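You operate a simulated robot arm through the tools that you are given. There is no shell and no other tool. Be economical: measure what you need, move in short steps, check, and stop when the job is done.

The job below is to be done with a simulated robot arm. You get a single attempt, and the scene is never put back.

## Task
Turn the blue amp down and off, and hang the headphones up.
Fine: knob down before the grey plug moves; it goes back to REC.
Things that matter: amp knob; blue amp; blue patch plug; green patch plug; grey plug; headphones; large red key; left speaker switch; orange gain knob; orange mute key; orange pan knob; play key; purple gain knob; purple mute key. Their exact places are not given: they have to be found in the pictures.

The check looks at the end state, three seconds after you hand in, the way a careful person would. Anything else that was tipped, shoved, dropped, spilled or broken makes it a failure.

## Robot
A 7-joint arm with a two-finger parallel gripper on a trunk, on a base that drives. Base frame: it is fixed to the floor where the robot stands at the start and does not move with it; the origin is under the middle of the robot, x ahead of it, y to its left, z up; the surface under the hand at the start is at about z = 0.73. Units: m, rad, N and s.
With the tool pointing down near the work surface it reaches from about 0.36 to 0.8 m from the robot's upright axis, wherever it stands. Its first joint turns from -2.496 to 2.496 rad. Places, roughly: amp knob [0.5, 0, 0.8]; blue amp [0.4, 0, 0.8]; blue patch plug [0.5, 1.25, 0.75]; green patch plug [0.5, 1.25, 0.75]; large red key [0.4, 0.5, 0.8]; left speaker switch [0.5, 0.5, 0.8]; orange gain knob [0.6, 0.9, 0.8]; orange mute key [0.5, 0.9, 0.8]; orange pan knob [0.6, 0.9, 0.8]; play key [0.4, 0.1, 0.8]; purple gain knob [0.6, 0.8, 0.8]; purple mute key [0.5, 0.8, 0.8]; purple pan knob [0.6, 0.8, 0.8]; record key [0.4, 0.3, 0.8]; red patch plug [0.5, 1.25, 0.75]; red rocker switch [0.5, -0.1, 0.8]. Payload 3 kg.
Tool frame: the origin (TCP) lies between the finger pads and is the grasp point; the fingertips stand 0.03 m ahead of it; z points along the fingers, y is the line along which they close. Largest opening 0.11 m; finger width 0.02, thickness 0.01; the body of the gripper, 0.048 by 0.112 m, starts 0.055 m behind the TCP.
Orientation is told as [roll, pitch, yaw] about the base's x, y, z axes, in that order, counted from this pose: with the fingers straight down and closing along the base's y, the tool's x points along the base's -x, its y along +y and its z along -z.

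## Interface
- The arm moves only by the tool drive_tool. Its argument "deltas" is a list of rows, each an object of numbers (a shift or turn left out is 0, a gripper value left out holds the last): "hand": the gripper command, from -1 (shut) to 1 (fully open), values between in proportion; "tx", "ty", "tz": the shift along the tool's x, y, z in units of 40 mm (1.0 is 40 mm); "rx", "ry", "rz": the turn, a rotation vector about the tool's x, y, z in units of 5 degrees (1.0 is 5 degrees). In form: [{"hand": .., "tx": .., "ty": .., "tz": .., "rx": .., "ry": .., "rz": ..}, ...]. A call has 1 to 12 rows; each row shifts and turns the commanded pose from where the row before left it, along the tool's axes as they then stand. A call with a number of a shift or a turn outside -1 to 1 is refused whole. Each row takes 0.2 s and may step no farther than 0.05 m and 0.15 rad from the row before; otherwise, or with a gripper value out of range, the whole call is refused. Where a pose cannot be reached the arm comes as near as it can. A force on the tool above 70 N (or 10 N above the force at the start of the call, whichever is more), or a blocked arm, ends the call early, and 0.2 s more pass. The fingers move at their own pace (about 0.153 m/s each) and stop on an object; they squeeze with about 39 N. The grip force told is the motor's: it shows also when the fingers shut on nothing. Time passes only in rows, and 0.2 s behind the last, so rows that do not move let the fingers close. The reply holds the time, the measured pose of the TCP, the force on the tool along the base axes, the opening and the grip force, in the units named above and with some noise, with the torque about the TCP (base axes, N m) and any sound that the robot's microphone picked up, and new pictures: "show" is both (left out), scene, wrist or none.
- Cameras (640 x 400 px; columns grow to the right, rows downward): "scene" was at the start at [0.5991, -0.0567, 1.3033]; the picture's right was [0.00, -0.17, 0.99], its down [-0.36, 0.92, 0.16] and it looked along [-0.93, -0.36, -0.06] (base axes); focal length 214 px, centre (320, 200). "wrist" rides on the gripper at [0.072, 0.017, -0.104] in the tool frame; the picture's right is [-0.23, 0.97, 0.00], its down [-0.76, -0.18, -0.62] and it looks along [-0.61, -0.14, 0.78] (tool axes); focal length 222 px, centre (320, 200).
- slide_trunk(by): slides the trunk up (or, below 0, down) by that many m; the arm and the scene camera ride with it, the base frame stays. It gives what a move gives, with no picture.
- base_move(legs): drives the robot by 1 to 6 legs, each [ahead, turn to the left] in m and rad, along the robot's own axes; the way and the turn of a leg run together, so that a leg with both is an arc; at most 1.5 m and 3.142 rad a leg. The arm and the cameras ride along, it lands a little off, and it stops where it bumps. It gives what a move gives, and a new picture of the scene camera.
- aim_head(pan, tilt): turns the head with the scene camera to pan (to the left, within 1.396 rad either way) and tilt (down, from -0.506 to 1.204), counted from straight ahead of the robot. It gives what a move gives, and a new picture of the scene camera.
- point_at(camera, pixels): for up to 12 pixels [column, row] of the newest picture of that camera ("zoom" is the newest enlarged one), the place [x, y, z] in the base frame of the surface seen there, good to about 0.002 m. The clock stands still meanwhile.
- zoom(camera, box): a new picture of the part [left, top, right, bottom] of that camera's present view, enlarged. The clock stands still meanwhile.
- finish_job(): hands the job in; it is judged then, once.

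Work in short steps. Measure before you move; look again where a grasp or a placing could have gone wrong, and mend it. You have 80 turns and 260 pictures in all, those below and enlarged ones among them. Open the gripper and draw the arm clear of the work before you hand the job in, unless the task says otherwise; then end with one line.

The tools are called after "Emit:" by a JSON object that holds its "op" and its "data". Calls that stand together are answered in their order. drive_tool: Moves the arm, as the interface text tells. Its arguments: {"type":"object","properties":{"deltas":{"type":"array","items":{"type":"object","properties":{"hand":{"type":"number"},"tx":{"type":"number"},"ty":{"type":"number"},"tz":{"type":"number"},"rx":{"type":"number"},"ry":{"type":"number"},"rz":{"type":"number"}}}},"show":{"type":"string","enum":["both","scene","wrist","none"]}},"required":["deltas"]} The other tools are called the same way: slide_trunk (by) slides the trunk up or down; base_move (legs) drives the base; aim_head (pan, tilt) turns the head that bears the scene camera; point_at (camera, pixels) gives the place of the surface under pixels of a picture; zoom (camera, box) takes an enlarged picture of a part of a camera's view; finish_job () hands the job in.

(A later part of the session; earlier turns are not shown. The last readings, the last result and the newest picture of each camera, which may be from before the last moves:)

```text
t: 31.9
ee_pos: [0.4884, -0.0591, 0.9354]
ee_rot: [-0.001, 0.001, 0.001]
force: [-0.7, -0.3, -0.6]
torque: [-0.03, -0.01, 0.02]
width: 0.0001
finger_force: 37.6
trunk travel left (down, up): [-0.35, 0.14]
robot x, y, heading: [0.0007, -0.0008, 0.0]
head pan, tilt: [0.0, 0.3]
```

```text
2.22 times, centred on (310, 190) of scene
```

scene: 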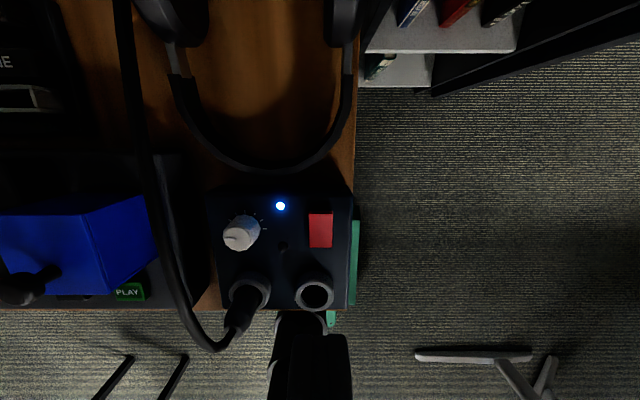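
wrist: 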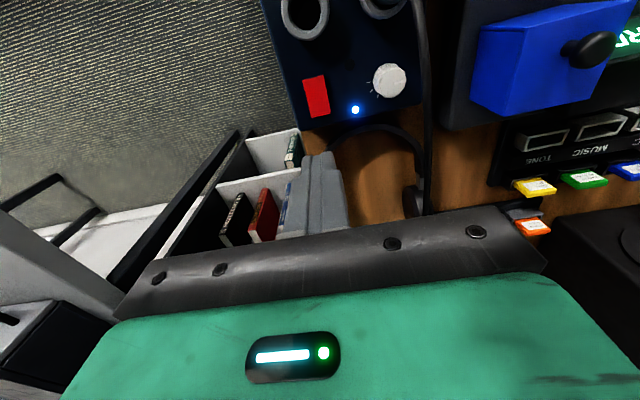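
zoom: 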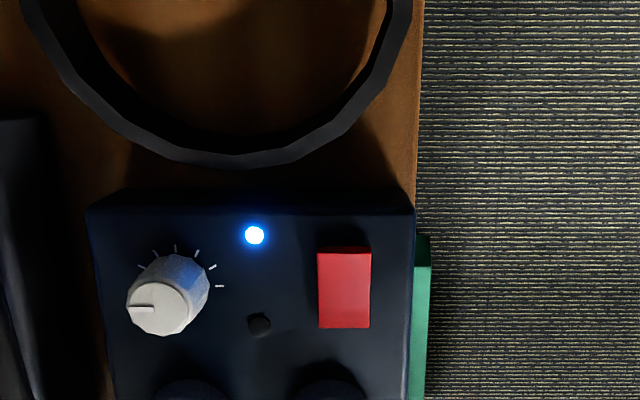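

Knob pointer is at 9 o'clock (minimum). The cable moved a bit to the left, so I check the plug is still seated and measure the rocker ends.

Emit:
{"op": "point_at", "data": {"camera": "zoom", "pixels": [[345, 255], [345, 275], [345, 300], [345, 322], [320, 290], [368, 290], [165, 310]]}}

Emit:
{"op": "point_at", "data": {"camera": "scene", "pixels": [[240, 310], [235, 328], [215, 348], [175, 260], [150, 150]]}}

Emit:
{"op": "zoom", "data": {"camera": "scene", "box": [180, 240, 360, 380]}}

```text
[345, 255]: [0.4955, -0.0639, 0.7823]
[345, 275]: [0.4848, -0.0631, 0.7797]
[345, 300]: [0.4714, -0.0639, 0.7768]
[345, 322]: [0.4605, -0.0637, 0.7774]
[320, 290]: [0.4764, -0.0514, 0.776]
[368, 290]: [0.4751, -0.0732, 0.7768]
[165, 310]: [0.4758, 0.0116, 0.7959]
```

```text
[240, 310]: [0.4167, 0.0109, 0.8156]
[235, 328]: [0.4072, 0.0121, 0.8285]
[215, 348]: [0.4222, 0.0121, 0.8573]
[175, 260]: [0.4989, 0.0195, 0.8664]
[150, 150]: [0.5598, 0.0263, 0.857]
```

```text
2.86 times, centred on (270, 310) of scene
```

zoom: 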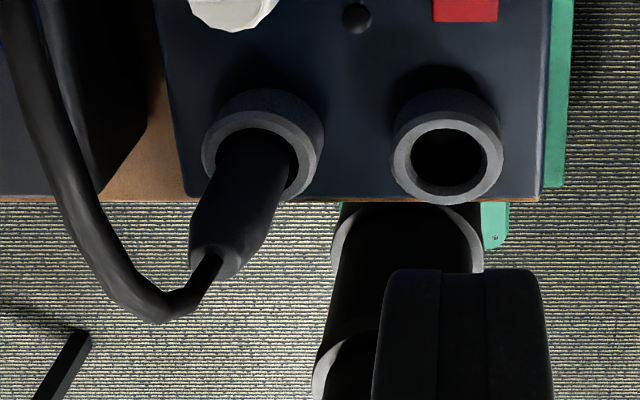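

The plug and cable are unchanged (only parallax). I go down onto the rocker's raised far end at (0.493,−0.063).

Emit:
{"op": "drive_tool", "data": {"deltas": [{"tx": -0.12, "ty": -0.1, "tz": 1}, {"tz": 1}, {"tz": 0.95}, {"tz": 0.1}, {"tz": 0.1}, {"tz": 0.1}], "show": "scene"}}

```text
t: 33.2
ee_pos: [0.4941, -0.0639, 0.8072]
ee_rot: [0.001, -0.003, 0.0]
force: [-3.7, 1.8, 38.9]
torque: [0.01, 0.46, 0.01]
width: 0.0
finger_force: 37.4
trunk travel left (down, up): [-0.35, 0.14]
robot x, y, heading: [-0.003, 0.0022, -0.003]
head pan, tilt: [0.0, 0.3]
```

scene: 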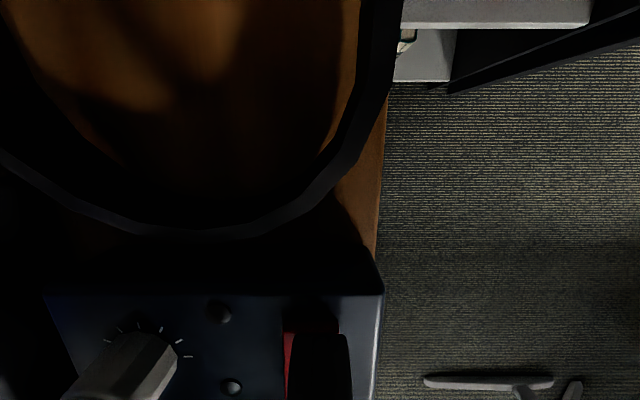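

The LED went out. I lift clear and move over the plug at (0.40,0.014), opening the fingers partway.

Emit:
{"op": "drive_tool", "data": {"deltas": [{"tz": -1}, {"tz": -1}, {"tz": -1}, {"tx": 0.8, "ty": 0.65}, {"tx": 0.8, "ty": 0.65}, {"tx": 0.75, "ty": 0.65}, {"hand": 0}, {}], "show": "both"}}

Emit:
{"op": "zoom", "data": {"camera": "wrist", "box": [180, 0, 500, 200]}}

Emit:
{"op": "zoom", "data": {"camera": "scene", "box": [260, 120, 460, 300]}}

```text
t: 35.0
ee_pos: [0.4008, 0.0123, 0.9238]
ee_rot: [0.001, 0.0, 0.0]
force: [0.3, -0.1, -0.3]
torque: [-0.02, 0.02, 0.02]
width: 0.055
finger_force: 0.1
trunk travel left (down, up): [-0.35, 0.14]
robot x, y, heading: [-0.0007, 0.0004, -0.003]
head pan, tilt: [0.0, 0.3]
```

scene: 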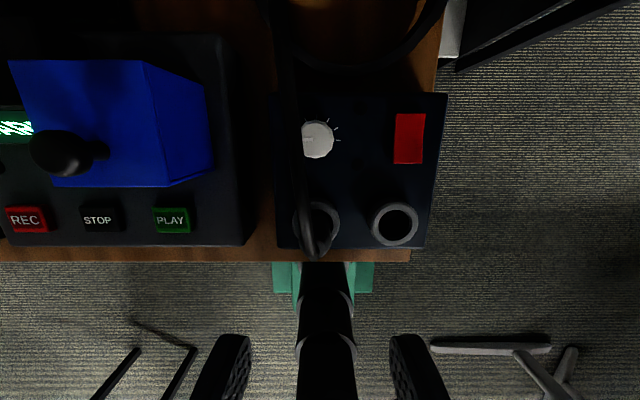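
wrist: 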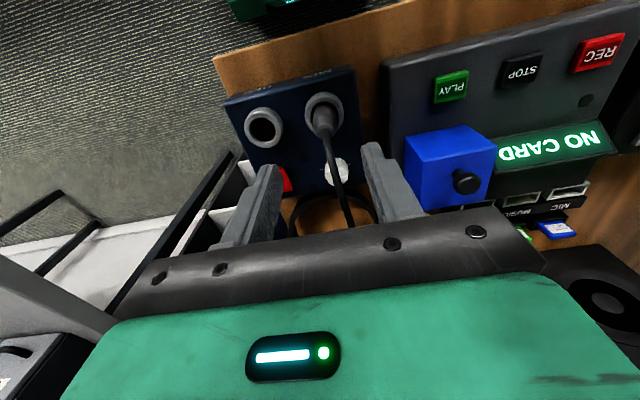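

```text
2.00 times, centred on (340, 100) of wrist
```

zoom: 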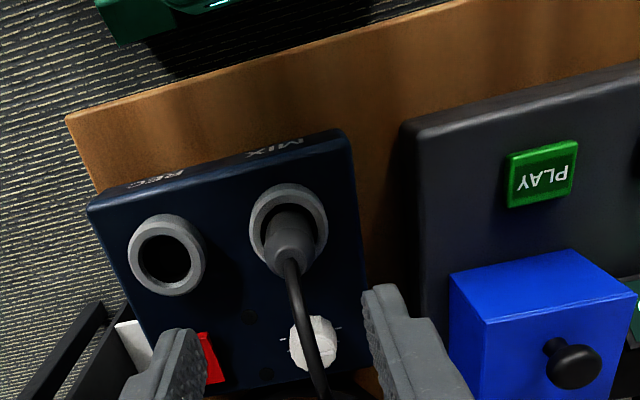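

```text
2.22 times, centred on (360, 210) of scene
```

zoom: 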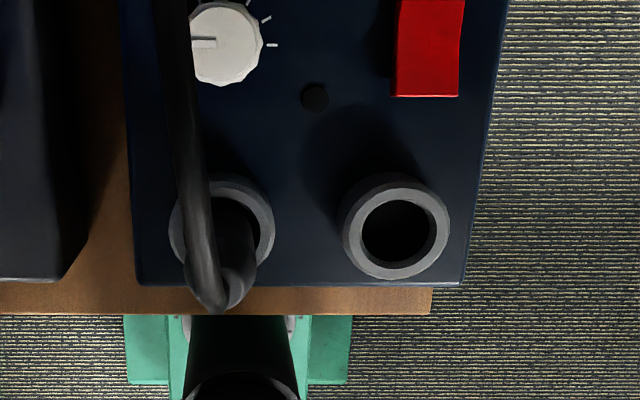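

I measure rim points of both sockets and the plug.

Emit:
{"op": "point_at", "data": {"camera": "zoom", "pixels": [[353, 232], [441, 230], [397, 191], [397, 272], [177, 235], [267, 230], [222, 191], [250, 272], [180, 265], [235, 295], [250, 255]]}}

Emit:
{"op": "point_at", "data": {"camera": "wrist", "pixels": [[247, 128], [280, 126], [262, 109], [265, 145], [308, 116], [339, 114], [322, 96], [320, 117], [328, 117], [322, 124], [324, 110]]}}

```text
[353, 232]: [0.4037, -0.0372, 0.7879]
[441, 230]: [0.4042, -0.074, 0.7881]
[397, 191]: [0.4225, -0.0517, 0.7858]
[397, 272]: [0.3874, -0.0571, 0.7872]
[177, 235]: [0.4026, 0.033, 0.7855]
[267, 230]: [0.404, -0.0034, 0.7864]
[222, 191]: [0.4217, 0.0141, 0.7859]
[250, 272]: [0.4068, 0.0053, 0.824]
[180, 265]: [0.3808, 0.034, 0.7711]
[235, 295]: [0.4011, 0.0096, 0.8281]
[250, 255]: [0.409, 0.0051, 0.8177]
```

```text
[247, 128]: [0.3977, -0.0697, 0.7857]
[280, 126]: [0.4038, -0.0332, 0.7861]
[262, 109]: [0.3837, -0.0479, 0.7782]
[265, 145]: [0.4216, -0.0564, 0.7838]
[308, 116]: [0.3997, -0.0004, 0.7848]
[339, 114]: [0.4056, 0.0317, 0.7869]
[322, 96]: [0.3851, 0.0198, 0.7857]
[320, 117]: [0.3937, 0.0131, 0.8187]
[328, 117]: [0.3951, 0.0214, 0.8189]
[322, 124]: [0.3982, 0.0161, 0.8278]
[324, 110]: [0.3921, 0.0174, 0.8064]
```

Sockets: MIX (0.404,0.015), REC (0.405,−0.055), 0.070 m apart. I descend over the plug to TCP z≈0.822 and close.

Emit:
{"op": "drive_tool", "data": {"deltas": [{"tx": -0.04, "ty": 0.07, "tz": 0.9}, {"tz": 0.9}, {"tz": 0.75}, {}, {"hand": -1}, {}, {}], "show": "both"}}

```text
t: 36.6
ee_pos: [0.4022, 0.0163, 0.8226]
ee_rot: [0.001, 0.001, 0.0]
force: [0.2, -0.2, 0.4]
torque: [-0.01, 0.0, -0.01]
width: 0.0239
finger_force: 39.5
trunk travel left (down, up): [-0.35, 0.14]
robot x, y, heading: [-0.0023, 0.0018, 0.0]
head pan, tilt: [0.0, 0.3]
```

scene: 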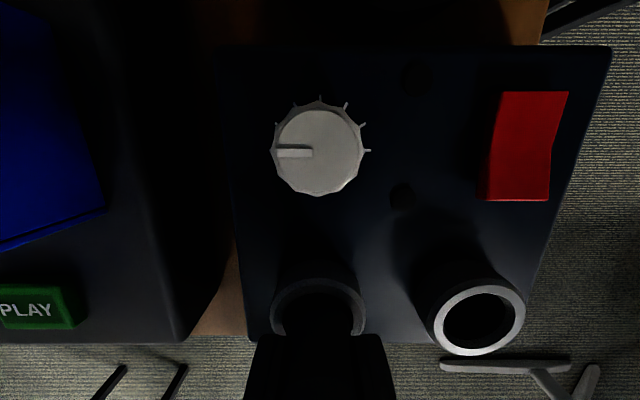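
wrist: 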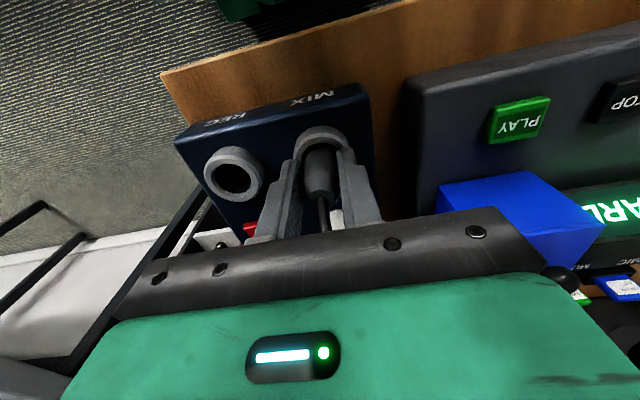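

Plug gripped (24 mm, no side force). I pull it straight up slowly.

Emit:
{"op": "drive_tool", "data": {"deltas": [{"tz": -0.2}, {"tz": -0.2}, {"tz": -0.3}, {"tz": -0.4}, {"tz": -0.4}], "show": "wrist"}}

```text
t: 37.9
ee_pos: [0.4021, 0.0163, 0.8834]
ee_rot: [0.002, 0.002, -0.002]
force: [-0.7, 0.0, -0.7]
torque: [0.0, 0.04, -0.01]
width: 0.0237
finger_force: 38.9
trunk travel left (down, up): [-0.35, 0.14]
robot x, y, heading: [-0.0005, 0.0031, 0.003]
head pan, tilt: [0.0, 0.3]
```

wrist: 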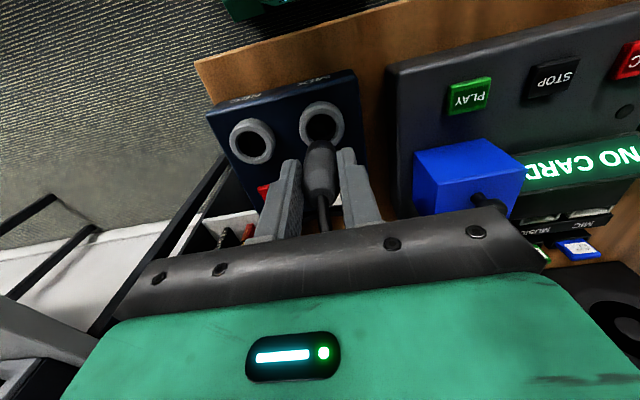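

Plug is out and the MIX socket is empty. I move 0.070 m to the right over REC.

Emit:
{"op": "drive_tool", "data": {"deltas": [{"ty": -0.6}, {"ty": -0.6}, {"ty": -0.56, "tx": -0.03}, {}], "show": "both"}}

Emit:
{"op": "zoom", "data": {"camera": "wrist", "box": [240, 60, 440, 240]}}

```text
t: 38.9
ee_pos: [0.4034, -0.0558, 0.8838]
ee_rot: [0.002, 0.001, 0.0]
force: [-0.3, -0.7, -0.9]
torque: [0.01, 0.02, 0.0]
width: 0.0234
finger_force: 39.0
trunk travel left (down, up): [-0.35, 0.14]
robot x, y, heading: [-0.0015, -0.0022, 0.0]
head pan, tilt: [0.0, 0.3]
```

scene: 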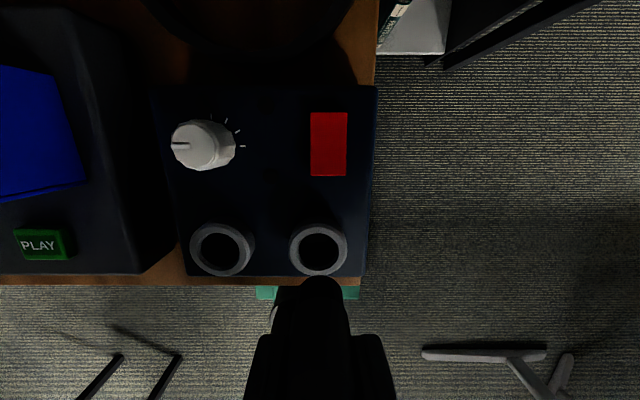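
wrist: 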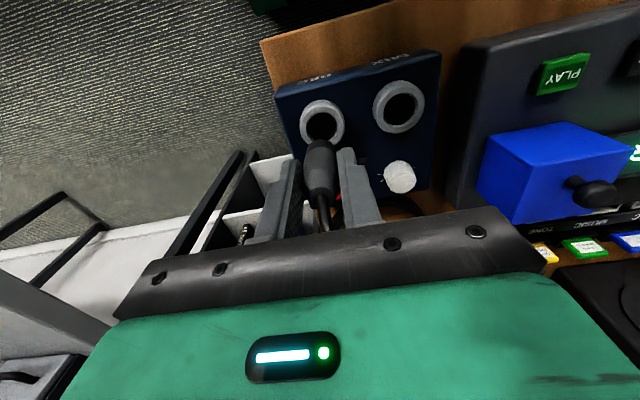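

```text
2.22 times, centred on (340, 150) of wrist
```

zoom: 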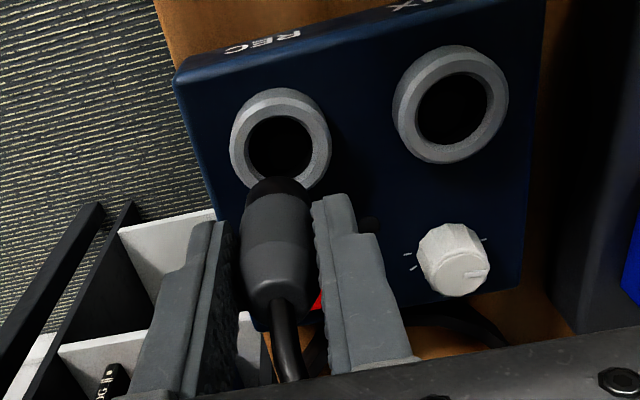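

The plug lines up behind/above REC. I lower it by the same 61 mm in gentle steps.

Emit:
{"op": "drive_tool", "data": {"deltas": [{"tz": 0.4}, {"tz": 0.3}, {"tz": 0.2}, {"tz": 0.2}, {"tz": 0.2}, {"tz": 0.2}], "show": "both"}}

```text
t: 40.2
ee_pos: [0.4042, -0.0536, 0.8242]
ee_rot: [-0.001, -0.001, 0.0]
force: [0.0, 4.2, 32.5]
torque: [0.56, -0.13, 0.02]
width: 0.0236
finger_force: 38.8
trunk travel left (down, up): [-0.35, 0.14]
robot x, y, heading: [-0.0009, -0.0007, -0.005]
head pan, tilt: [0.0, 0.3]
```

scene: 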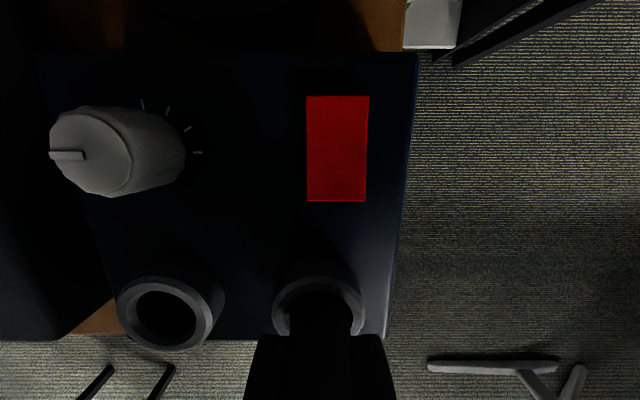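
wrist: 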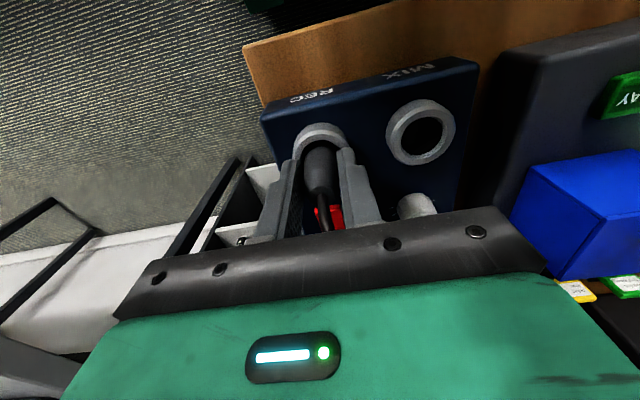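

It bottomed at z 0.824 (original grasp 0.8226), so it's seated. I release and lift clear, then look.

Emit:
{"op": "drive_tool", "data": {"deltas": [{"hand": 0}, {}, {"tz": -1}, {"tz": -1}, {"tz": -1}, {"tz": -1}], "show": "both"}}

Emit:
{"op": "zoom", "data": {"camera": "wrist", "box": [220, 40, 440, 220]}}

```text
t: 41.6
ee_pos: [0.4044, -0.0568, 0.9834]
ee_rot: [-0.001, -0.001, 0.001]
force: [0.6, -0.2, 0.3]
torque: [0.0, 0.02, -0.03]
width: 0.055
finger_force: 0.0
trunk travel left (down, up): [-0.35, 0.14]
robot x, y, heading: [-0.0008, 0.0002, 0.003]
head pan, tilt: [0.0, 0.3]
```

scene: 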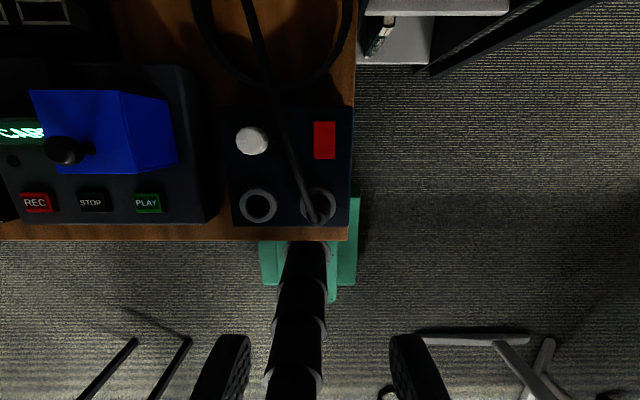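
wrist: 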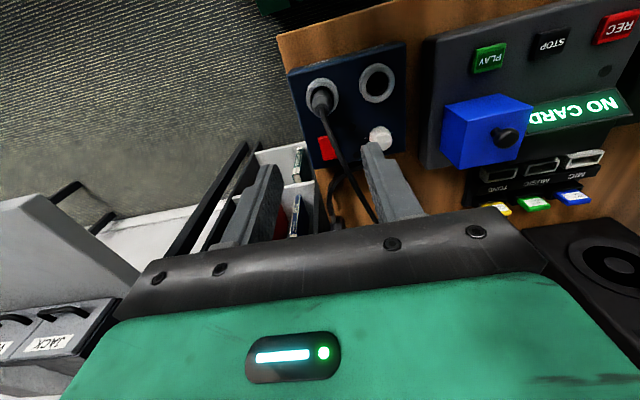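

```text
2.22 times, centred on (330, 130) of wrist
```

zoom: 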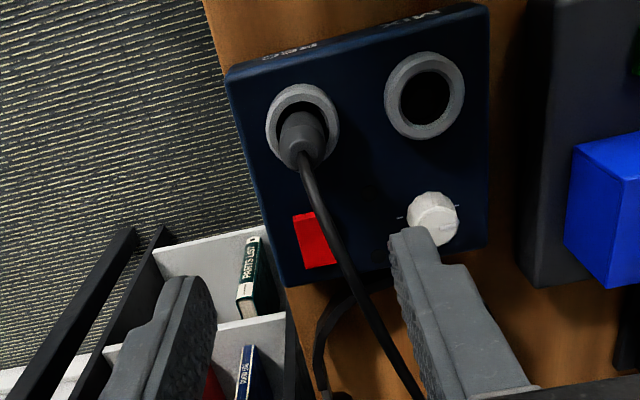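

The plug is in REC. Next the headphones: I go up and back for a good look at headphones and stand.

Emit:
{"op": "drive_tool", "data": {"deltas": [{"tz": -1}, {"tz": -1}, {"tz": -1}, {"tz": -1}, {"tz": -1}, {"ty": 1}, {"ty": 0.5, "tx": -0.5}], "show": "wrist"}}

Emit:
{"op": "aim_head", "data": {"pan": 0, "tilt": -0.1}}

Emit:
{"op": "zoom", "data": {"camera": "wrist", "box": [220, 20, 460, 230]}}

```text
t: 43.2
ee_pos: [0.4246, 0.0068, 1.1844]
ee_rot: [-0.001, 0.0, -0.001]
force: [-0.8, -0.1, 0.5]
torque: [0.04, 0.0, 0.01]
width: 0.0549
finger_force: 0.1
trunk travel left (down, up): [-0.35, 0.14]
robot x, y, heading: [0.0009, 0.0021, -0.001]
head pan, tilt: [0.0, 0.3]
```

wrist: 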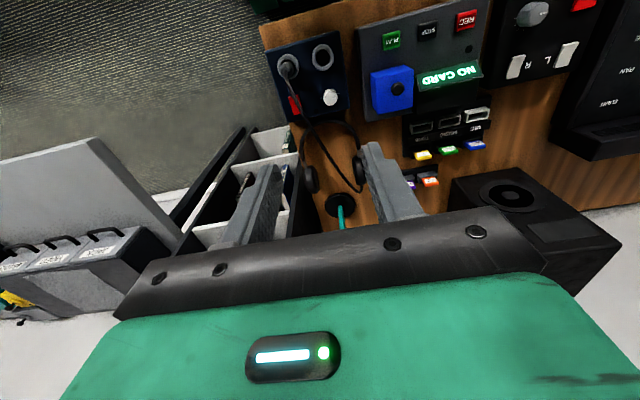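

```text
t: 44.1
ee_pos: [0.4238, 0.0057, 1.1828]
ee_rot: [0.0, 0.001, 0.001]
force: [-0.4, 0.5, 0.3]
torque: [-0.01, 0.02, 0.0]
width: 0.055
finger_force: 0.0
trunk travel left (down, up): [-0.35, 0.14]
robot x, y, heading: [-0.0005, 0.0036, 0.002]
head pan, tilt: [0.0, -0.099]
```

scene: 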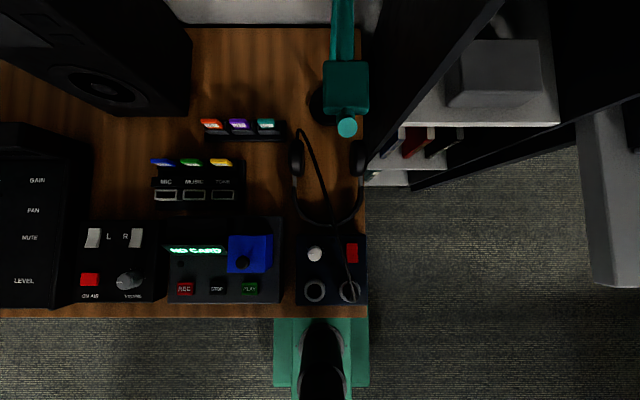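

```text
1.90 times, centred on (340, 125) of wrist
```

zoom: 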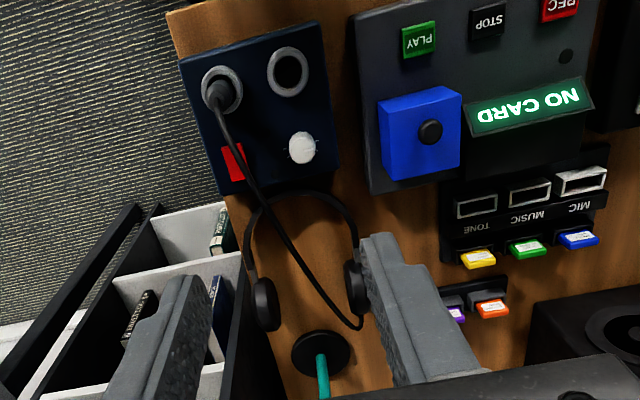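

I zoom the scene view onto headphones and stand and measure their outlines.

Emit:
{"op": "zoom", "data": {"camera": "scene", "box": [260, 40, 400, 240]}}

Emit:
{"op": "point_at", "data": {"camera": "scene", "pixels": [[296, 150], [297, 170], [358, 150], [358, 170], [294, 185], [364, 185], [300, 205], [328, 220], [355, 208], [346, 127], [327, 90], [366, 90]]}}

```text
2.00 times, centred on (330, 140) of scene
```

zoom: 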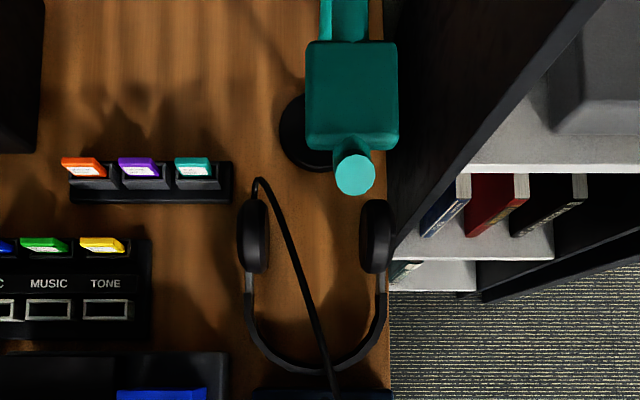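

```text
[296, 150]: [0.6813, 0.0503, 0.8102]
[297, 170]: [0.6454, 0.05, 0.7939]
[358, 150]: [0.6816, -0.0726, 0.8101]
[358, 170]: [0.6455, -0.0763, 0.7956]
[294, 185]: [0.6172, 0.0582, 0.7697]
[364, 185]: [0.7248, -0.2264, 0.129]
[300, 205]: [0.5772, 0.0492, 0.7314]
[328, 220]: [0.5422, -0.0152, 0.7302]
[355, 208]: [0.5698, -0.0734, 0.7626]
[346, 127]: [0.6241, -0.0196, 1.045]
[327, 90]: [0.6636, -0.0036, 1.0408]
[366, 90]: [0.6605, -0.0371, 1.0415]
```

Headphones lie flat, crest at x≈0.53, cups at x≈0.68; the stand's saddle is ~0.04 wide at y≈−0.02, z 1.04. Plan: pinch the band near the crest's right half, yaw 180°, and pitch the hand up so the crest points up. First I test the wrist range in the air (yaw toward +135°).

Emit:
{"op": "drive_tool", "data": {"deltas": [{"rz": -1}, {"rz": -1}, {"rz": -1}, {"rz": -1}, {"rz": -1}, {"rz": -1}, {"rz": -1}, {"rz": -1}, {"rz": -1}, {"rz": -1}, {"rz": -1}, {"rz": -1}], "show": "none"}}

Emit:
{"op": "drive_tool", "data": {"deltas": [{"rz": -1}, {"rz": -1}, {"rz": -1}, {"rz": -1}, {"rz": -1}, {"rz": -1}, {"rz": -1}, {"rz": -1}, {"rz": -1}, {"rz": -1}, {"rz": -1}, {"rz": -1}], "show": "both"}}

```text
t: 46.7
ee_pos: [0.4228, 0.0065, 1.1826]
ee_rot: [-0.002, 0.001, 1.049]
force: [0.2, 0.5, 0.5]
torque: [-0.01, 0.0, 0.03]
width: 0.055
finger_force: 0.1
trunk travel left (down, up): [-0.35, 0.14]
robot x, y, heading: [0.0019, -0.0018, -0.003]
head pan, tilt: [0.0, -0.099]
```

```text
t: 49.3
ee_pos: [0.423, 0.0055, 1.1828]
ee_rot: [0.002, 0.0, 2.096]
force: [0.2, -0.3, -0.2]
torque: [0.04, 0.0, -0.01]
width: 0.0551
finger_force: 0.1
trunk travel left (down, up): [-0.35, 0.14]
robot x, y, heading: [0.0006, -0.0006, 0.005]
head pan, tilt: [0.0, -0.099]
```

scene: 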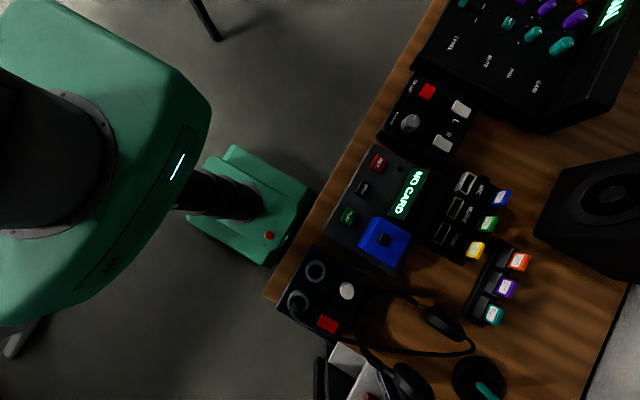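
wrist: 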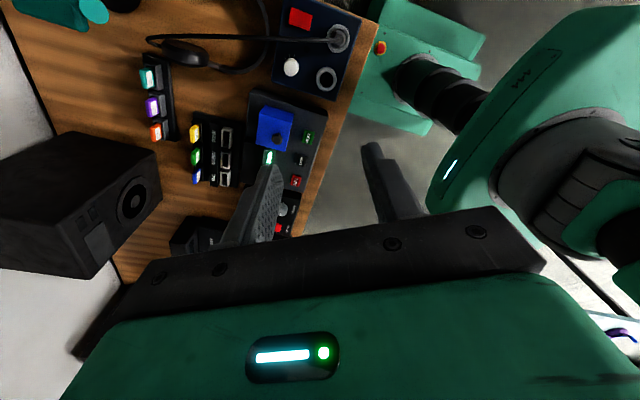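

Yaw +120° reached. I go on to +150° and begin the trial pitch-up in free air.

Emit:
{"op": "drive_tool", "data": {"deltas": [{"rz": -1}, {"rz": -1}, {"rz": -1}, {"rz": -1}, {"rz": -1}, {"rz": -1}, {"rx": 0.5, "ry": 0.866}, {"rx": 0.5, "ry": 0.866}, {"rx": 0.5, "ry": 0.866}, {"rx": 0.5, "ry": 0.866}, {"rx": 0.5, "ry": 0.866}, {"rx": 0.5, "ry": 0.866}], "show": "none"}}

```text
t: 51.9
ee_pos: [0.4228, 0.0047, 1.1825]
ee_rot: [-0.281, 0.447, 2.553]
force: [0.3, 0.0, 0.5]
torque: [0.0, 0.01, 0.01]
width: 0.055
finger_force: 0.1
trunk travel left (down, up): [-0.35, 0.14]
robot x, y, heading: [0.0001, -0.0011, -0.001]
head pan, tilt: [0.0, -0.099]
```

Orientation as intended (tool pointing 30° forward). I continue the pitch to 90°.

Emit:
{"op": "drive_tool", "data": {"deltas": [{"rx": 0.5, "ry": 0.866}, {"rx": 0.5, "ry": 0.866}, {"rx": 0.5, "ry": 0.866}, {"rx": 0.5, "ry": 0.866}, {"rx": 0.5, "ry": 0.866}, {"rx": 0.5, "ry": 0.866}, {"rx": 0.5, "ry": 0.866}, {"rx": 0.5, "ry": 0.866}, {"rx": 0.5, "ry": 0.866}, {"rx": 0.5, "ry": 0.866}, {"rx": 0.5, "ry": 0.866}, {"rx": 0.5, "ry": 0.866}], "show": "both"}}

```text
t: 54.5
ee_pos: [0.5578, 0.0066, 1.3234]
ee_rot: [-1.39, 1.034, 1.718]
force: [0.6, -1.4, 0.5]
torque: [-0.01, 0.02, 0.06]
width: 0.0551
finger_force: 0.0
out of reach, approached as far as the arm can: row 3, 4, 5, 6, 7, 8, 9, 10, 11, 12
trunk travel left (down, up): [-0.35, 0.14]
robot x, y, heading: [-0.0044, -0.0001, -0.002]
head pan, tilt: [0.0, -0.099]
```

scene: 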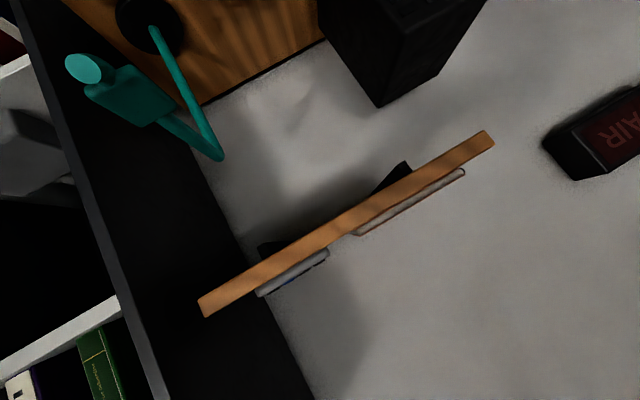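
wrist: 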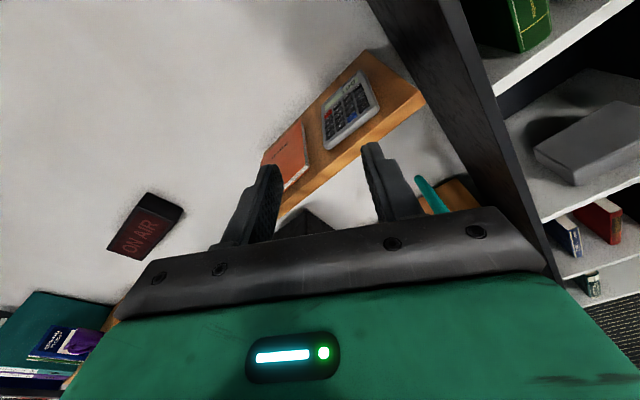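

At x=0.42 the pitched pose is too close to the robot. I shift the commanded point forward to x≈0.58 to see whether it's reachable there.

Emit:
{"op": "drive_tool", "data": {"deltas": [{"tz": 1}, {"tz": 1}, {"tz": 1}, {"tz": 1}, {}, {}], "show": "none"}}

```text
t: 55.9
ee_pos: [0.717, 0.0136, 1.3103]
ee_rot: [-1.435, 1.033, 1.7]
force: [-0.4, 1.0, -1.0]
torque: [-0.05, -0.02, 0.05]
width: 0.0548
finger_force: 0.1
trunk travel left (down, up): [-0.35, 0.14]
robot x, y, heading: [0.0023, 0.0031, -0.005]
head pan, tilt: [0.0, -0.099]
```

Pose x=0.717, z=1.31 with the tool nearly horizontal is reached. I back off to x≈0.6 and lower to z≈1.15 to test reach near the hanging height.

Emit:
{"op": "drive_tool", "data": {"deltas": [{"tz": -1}, {"tz": -1}, {"tz": -1}, {"tx": -0.859, "ty": 0.507}, {"tx": -0.859, "ty": 0.507}, {"tx": -0.859, "ty": 0.507}, {"tx": -0.859, "ty": 0.507}, {}], "show": "both"}}

```text
t: 57.7
ee_pos: [0.6378, 0.0125, 1.1975]
ee_rot: [-1.428, 1.043, 1.708]
force: [0.6, 0.1, -1.2]
torque: [0.07, -0.03, 0.0]
width: 0.0549
finger_force: 0.0
out of reach, approached as far as the arm can: row 4, 5, 6, 7
trunk travel left (down, up): [-0.35, 0.14]
robot x, y, heading: [0.0028, 0.0005, 0.0]
head pan, tilt: [0.0, -0.099]
```

scene: 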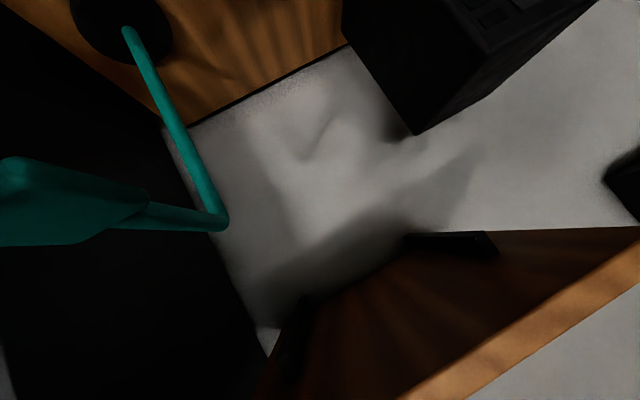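
wrist: 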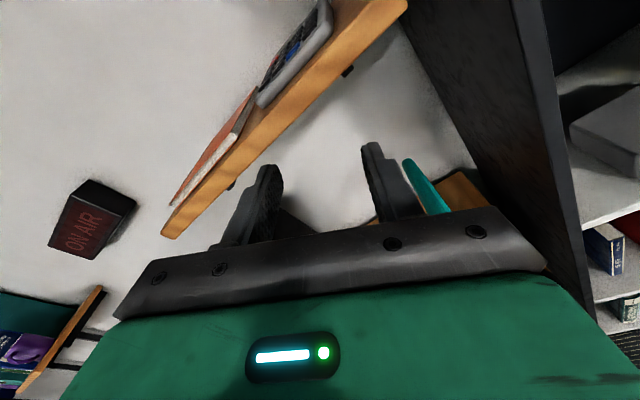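

Lower needs more distance or a lower trunk. I measure the shelf edge, then I'll back out and turn back down.

Emit:
{"op": "point_at", "data": {"camera": "wrist", "pixels": [[300, 110], [180, 225], [390, 15], [235, 180], [540, 150], [420, 180]]}}

Emit:
{"op": "drive_tool", "data": {"deltas": [{"tz": -0.5, "rx": -0.5, "ry": -0.866}, {"tz": -0.5, "rx": -0.5, "ry": -0.866}, {"tz": -0.5, "rx": -0.5, "ry": -0.866}, {"tz": -0.5, "rx": -0.5, "ry": -0.866}, {"tz": -0.5, "rx": -0.5, "ry": -0.866}, {"tz": -0.5, "rx": -0.5, "ry": -0.866}, {"tz": -0.5, "rx": -0.5, "ry": -0.866}, {"tz": -0.5, "rx": -0.5, "ry": -0.866}, {"tz": -0.5, "rx": -0.5, "ry": -0.866}, {"tz": -0.5, "rx": -0.5, "ry": -0.866}, {"rx": -0.5, "ry": -0.866}, {"rx": -0.5, "ry": -0.866}], "show": "none"}}

```text
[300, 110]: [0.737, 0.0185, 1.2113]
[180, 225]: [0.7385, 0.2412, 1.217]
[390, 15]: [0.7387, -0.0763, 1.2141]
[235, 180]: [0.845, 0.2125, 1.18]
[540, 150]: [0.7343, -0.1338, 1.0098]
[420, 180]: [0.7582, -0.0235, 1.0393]
```

```text
t: 60.3
ee_pos: [0.465, 0.0095, 1.2959]
ee_rot: [-0.246, 0.381, 2.579]
force: [-0.8, 0.0, -0.3]
torque: [0.01, -0.04, 0.02]
width: 0.0552
finger_force: 0.1
out of reach, approached as far as the arm can: row 1
trunk travel left (down, up): [-0.35, 0.14]
robot x, y, heading: [0.0035, 0.0005, 0.001]
head pan, tilt: [0.0, -0.099]
```

Shelf starts at x 0.737, z 1.18–1.22. I finish pitching down and start rotating the yaw back toward −30°.

Emit:
{"op": "drive_tool", "data": {"deltas": [{"rx": -0.5, "ry": -0.866}, {"rx": -0.5, "ry": -0.866}, {"rx": -0.5, "ry": -0.866}, {"rx": -0.5, "ry": -0.866}, {"rx": -0.5, "ry": -0.866}, {"rz": 1}, {"rz": 1}, {"rz": 1}, {"rz": 1}, {"rz": 1}, {"rz": 1}, {"rz": 1}], "show": "none"}}

Emit:
{"op": "drive_tool", "data": {"deltas": [{"rz": 1}, {"rz": 1}, {"rz": 1}, {"rz": 1}, {"rz": 1}, {"rz": 1}, {"rz": 1}, {"rz": 1}, {"rz": 1}, {"rz": 1}, {"rz": 1}, {"rz": 1}], "show": "none"}}

Emit:
{"op": "drive_tool", "data": {"deltas": [{"rz": 1}, {"rz": 1}, {"rz": 1}, {"rz": 1}, {"rz": 1}, {"rz": 1}, {"rz": 1}, {"rz": 1}, {"rz": 1}, {"rz": 1}, {"rz": 1}, {"rz": 1}], "show": "none"}}

Emit:
{"op": "base_move", "data": {"legs": [[-0.12, 0]]}}

Emit:
{"op": "slide_trunk", "data": {"by": -0.22}}

```text
t: 62.9
ee_pos: [0.466, 0.0096, 1.2955]
ee_rot: [-0.02, -0.001, 2.015]
force: [-0.6, -0.5, -0.1]
torque: [0.0, 0.03, 0.02]
width: 0.0552
finger_force: 0.0
trunk travel left (down, up): [-0.35, 0.14]
robot x, y, heading: [0.0029, 0.0011, 0.002]
head pan, tilt: [0.0, -0.099]
```

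```text
t: 65.5
ee_pos: [0.4638, 0.0082, 1.2962]
ee_rot: [-0.009, -0.015, 0.967]
force: [1.1, -0.5, -0.1]
torque: [0.05, 0.0, 0.03]
width: 0.0552
finger_force: 0.0
trunk travel left (down, up): [-0.35, 0.14]
robot x, y, heading: [-0.0033, -0.0016, -0.001]
head pan, tilt: [0.0, -0.099]
```

```text
t: 68.1
ee_pos: [0.4649, 0.0099, 1.2965]
ee_rot: [0.011, -0.017, -0.078]
force: [0.4, 0.5, -0.7]
torque: [-0.03, 0.0, 0.02]
width: 0.0549
finger_force: 0.0
trunk travel left (down, up): [-0.35, 0.14]
robot x, y, heading: [0.0006, 0.0009, 0.003]
head pan, tilt: [0.0, -0.099]
```

```text
t: 69.4
ee_pos: [0.3448, 0.0093, 1.2962]
ee_rot: [0.01, -0.018, -0.073]
force: [-0.1, -0.3, -0.2]
torque: [-0.01, 0.0, -0.01]
width: 0.0551
finger_force: 0.0
trunk travel left (down, up): [-0.35, 0.14]
robot x, y, heading: [-0.1197, -0.0004, 0.001]
head pan, tilt: [0.0, -0.099]
```

scene: 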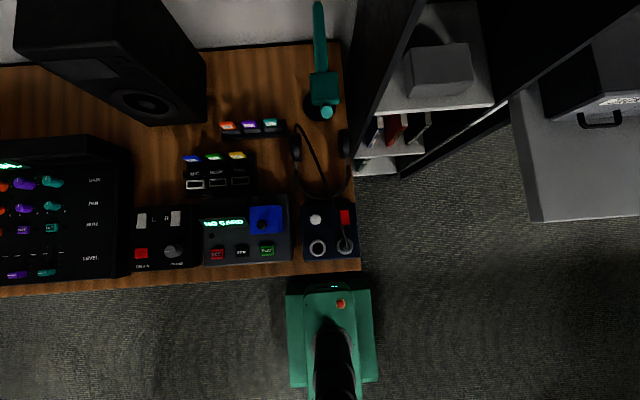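

```text
t: 71.7
ee_pos: [0.3454, 0.0097, 1.0776]
ee_rot: [0.01, -0.018, -0.074]
force: [-0.8, -0.4, -0.5]
torque: [-0.03, 0.02, 0.0]
width: 0.0552
finger_force: 0.1
trunk travel left (down, up): [-0.13, 0.36]
robot x, y, heading: [-0.1205, -0.0014, 0.001]
head pan, tilt: [0.0, -0.099]
```

Base back 0.12 m, trunk down 0.22 m. I square the tool, move to about (0.48,−0.05,1.02) and yaw to −30° for a look at the band.

Emit:
{"op": "drive_tool", "data": {"deltas": [{"rx": 0.115, "ry": 0.206}, {"tx": -0.8, "ty": -0.37}, {"tx": -0.8, "ty": -0.37}, {"tx": -0.8, "ty": -0.37}, {"tx": -0.8, "ty": -0.37}, {"rz": 1, "tz": 0.5}, {"rz": 1, "tz": 0.5}, {"rz": 1, "tz": 0.3}, {"rz": 1}, {"rz": 1}, {"rz": 0.15}], "show": "both"}}

Emit:
{"op": "zoom", "data": {"camera": "scene", "box": [200, 60, 440, 260]}}

Emit:
{"op": "zoom", "data": {"camera": "wrist", "box": [220, 40, 460, 240]}}

```text
t: 74.1
ee_pos: [0.4681, -0.0588, 1.025]
ee_rot: [0.0, 0.0, -0.525]
force: [0.3, -0.1, -0.1]
torque: [0.0, -0.01, 0.03]
width: 0.0551
finger_force: 0.1
trunk travel left (down, up): [-0.13, 0.36]
robot x, y, heading: [-0.119, -0.0013, -0.001]
head pan, tilt: [0.0, -0.099]
```

scene: 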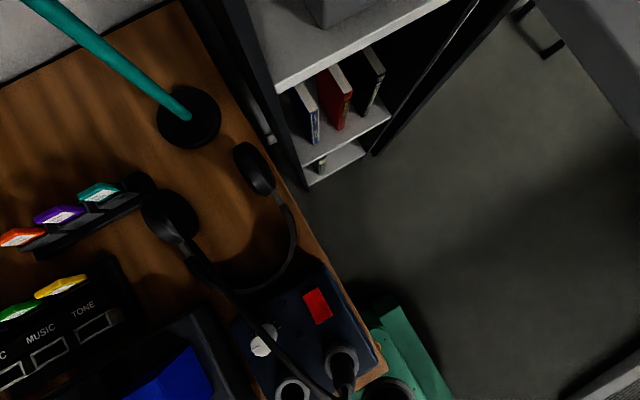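
wrist: 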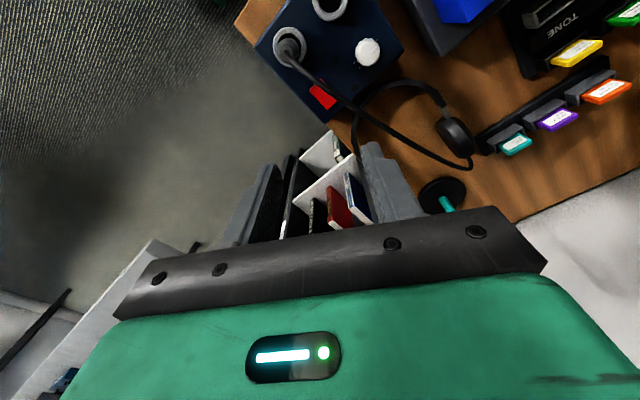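

```text
2.00 times, centred on (320, 160) of scene
```

zoom: 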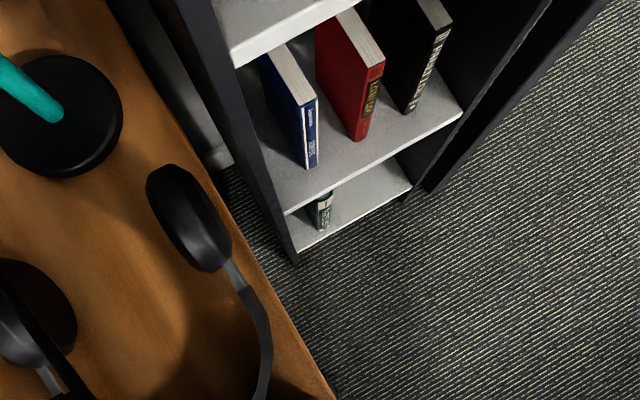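

```text
2.00 times, centred on (340, 140) of wrist
```

zoom: 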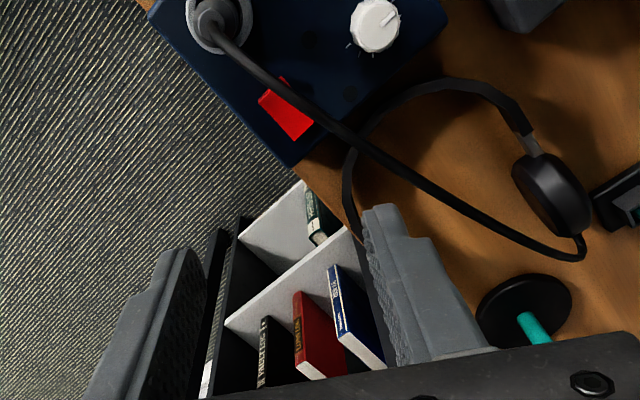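

I trace the right half of the band in the scene view.

Emit:
{"op": "zoom", "data": {"camera": "scene", "box": [210, 180, 330, 310]}}

```text
3.08 times, centred on (270, 245) of scene
```

zoom: 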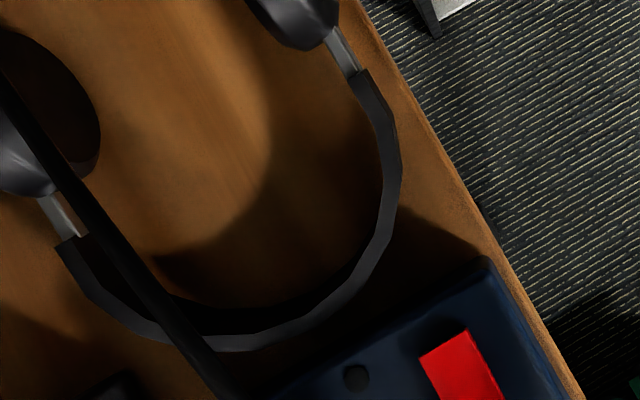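

Emit:
{"op": "point_at", "data": {"camera": "zoom", "pixels": [[368, 85], [392, 150], [393, 190], [382, 230], [360, 270], [320, 308], [270, 335], [225, 342], [170, 330], [90, 275], [348, 55], [372, 110]]}}

Emit:
{"op": "point_at", "data": {"camera": "wrist", "pixels": [[362, 155], [358, 140], [362, 120], [370, 105], [385, 92]]}}

```text
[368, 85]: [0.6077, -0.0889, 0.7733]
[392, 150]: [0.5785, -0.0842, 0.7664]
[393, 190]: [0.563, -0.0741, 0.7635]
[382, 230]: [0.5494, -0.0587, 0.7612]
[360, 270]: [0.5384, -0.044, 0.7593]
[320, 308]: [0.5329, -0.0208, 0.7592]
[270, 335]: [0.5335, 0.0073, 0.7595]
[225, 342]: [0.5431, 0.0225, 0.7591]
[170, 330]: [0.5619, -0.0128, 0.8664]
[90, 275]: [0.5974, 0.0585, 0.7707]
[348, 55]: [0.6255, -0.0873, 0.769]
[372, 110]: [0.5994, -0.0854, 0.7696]
```

```text
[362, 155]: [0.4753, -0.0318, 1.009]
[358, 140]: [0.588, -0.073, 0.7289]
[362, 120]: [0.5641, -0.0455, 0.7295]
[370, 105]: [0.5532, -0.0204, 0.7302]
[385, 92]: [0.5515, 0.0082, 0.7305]
```

Band top rises from z 0.759 (crest) to 0.773 near the cup (≈11° tilt). I'll grasp at (0.571,−0.079) with the tool tilted 11° to match; first go to a pre-grasp above it.

Emit:
{"op": "drive_tool", "data": {"deltas": [{"tx": -0.64, "ty": 0.17}, {"tx": -0.64, "ty": 0.17}, {"tx": -0.64, "ty": 0.18}, {"rx": -0.367, "ry": -0.635}, {"rx": -0.367, "ry": -0.635}, {"rx": -0.367, "ry": -0.635}, {"tz": 0.8}, {"tz": 0.8}, {"tz": 0.8}, {}], "show": "both"}}

```text
t: 76.3
ee_pos: [0.5612, -0.0786, 0.9246]
ee_rot: [0.099, -0.163, -0.532]
force: [-0.6, -0.1, 0.1]
torque: [0.0, 0.03, -0.04]
width: 0.0551
finger_force: 0.0
out of reach, approached as far as the arm can: row 3
trunk travel left (down, up): [-0.13, 0.36]
robot x, y, heading: [-0.1219, -0.0007, 0.003]
head pan, tilt: [0.0, -0.099]
```

scene: 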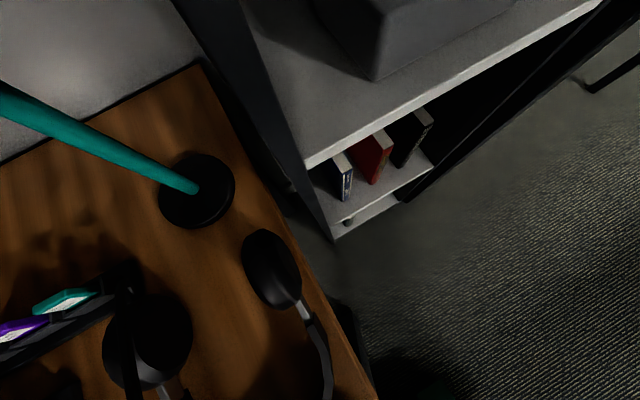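
wrist: 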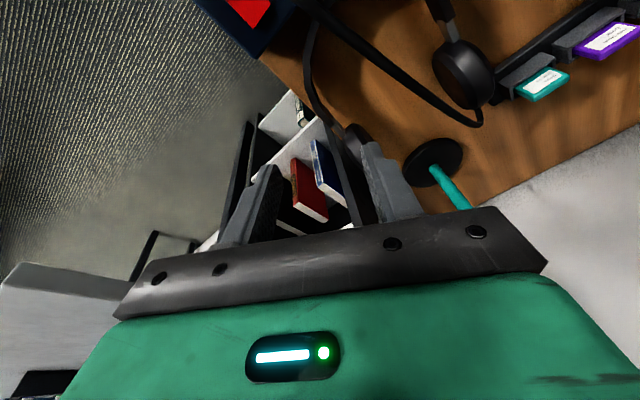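

Pre-grasp is 21 mm too far ahead for the slanted descent; I correct that and go down to z≈0.80, then look.

Emit:
{"op": "drive_tool", "data": {"deltas": [{"tx": 0.455, "ty": -0.26}, {"tz": 0.8}, {"tz": 0.8}, {"tz": 0.8}, {"tz": 0.6}, {}], "show": "both"}}

Emit:
{"op": "zoom", "data": {"camera": "wrist", "box": [200, 20, 460, 230]}}

```text
t: 77.7
ee_pos: [0.5631, -0.0781, 0.8025]
ee_rot: [0.096, -0.164, -0.532]
force: [-0.8, -0.3, 1.1]
torque: [0.02, 0.02, -0.01]
width: 0.0549
finger_force: 0.1
trunk travel left (down, up): [-0.13, 0.36]
robot x, y, heading: [-0.1206, -0.0033, 0.003]
head pan, tilt: [0.0, -0.099]
```

scene: 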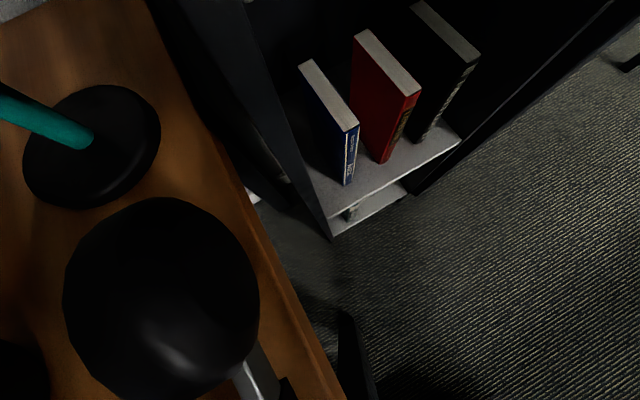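
wrist: 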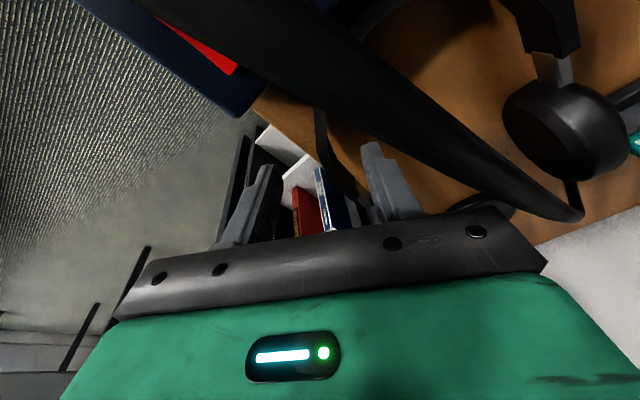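

```text
1.90 times, centred on (330, 125) of wrist
```

zoom: 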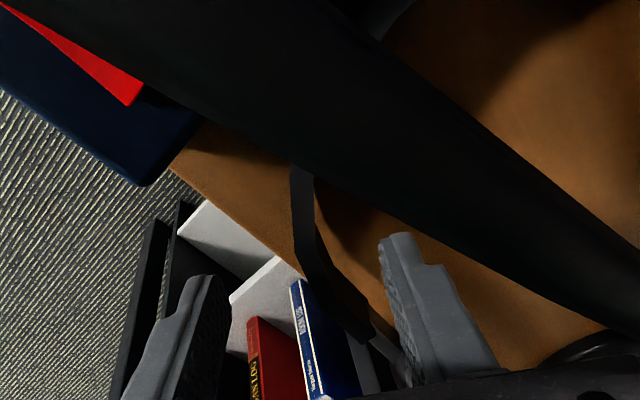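

The band lies between the fingers. I descend the last ~35 mm and close.

Emit:
{"op": "drive_tool", "data": {"deltas": [{"tz": 0.45}, {"tz": 0.42}, {}, {"hand": -1}, {}, {}], "show": "both"}}

```text
t: 79.1
ee_pos: [0.569, -0.08, 0.7692]
ee_rot: [0.097, -0.164, -0.533]
force: [0.1, -0.7, -0.4]
torque: [-0.1, 0.2, 0.02]
width: 0.0112
finger_force: 39.0
trunk travel left (down, up): [-0.13, 0.36]
robot x, y, heading: [-0.1208, -0.0013, -0.002]
head pan, tilt: [0.0, -0.099]
```

scene: 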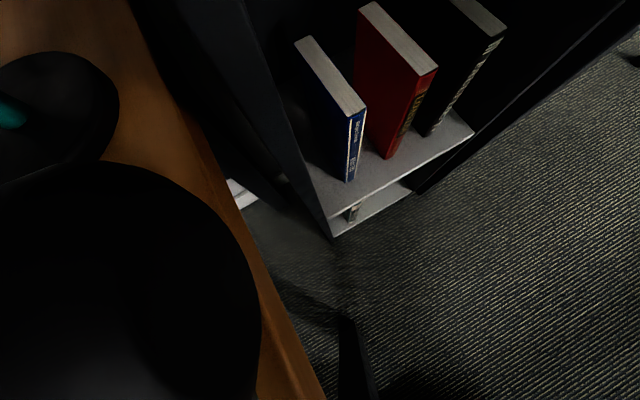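
wrist: 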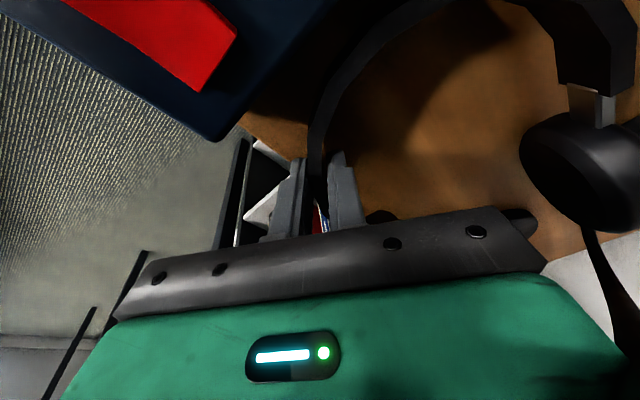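

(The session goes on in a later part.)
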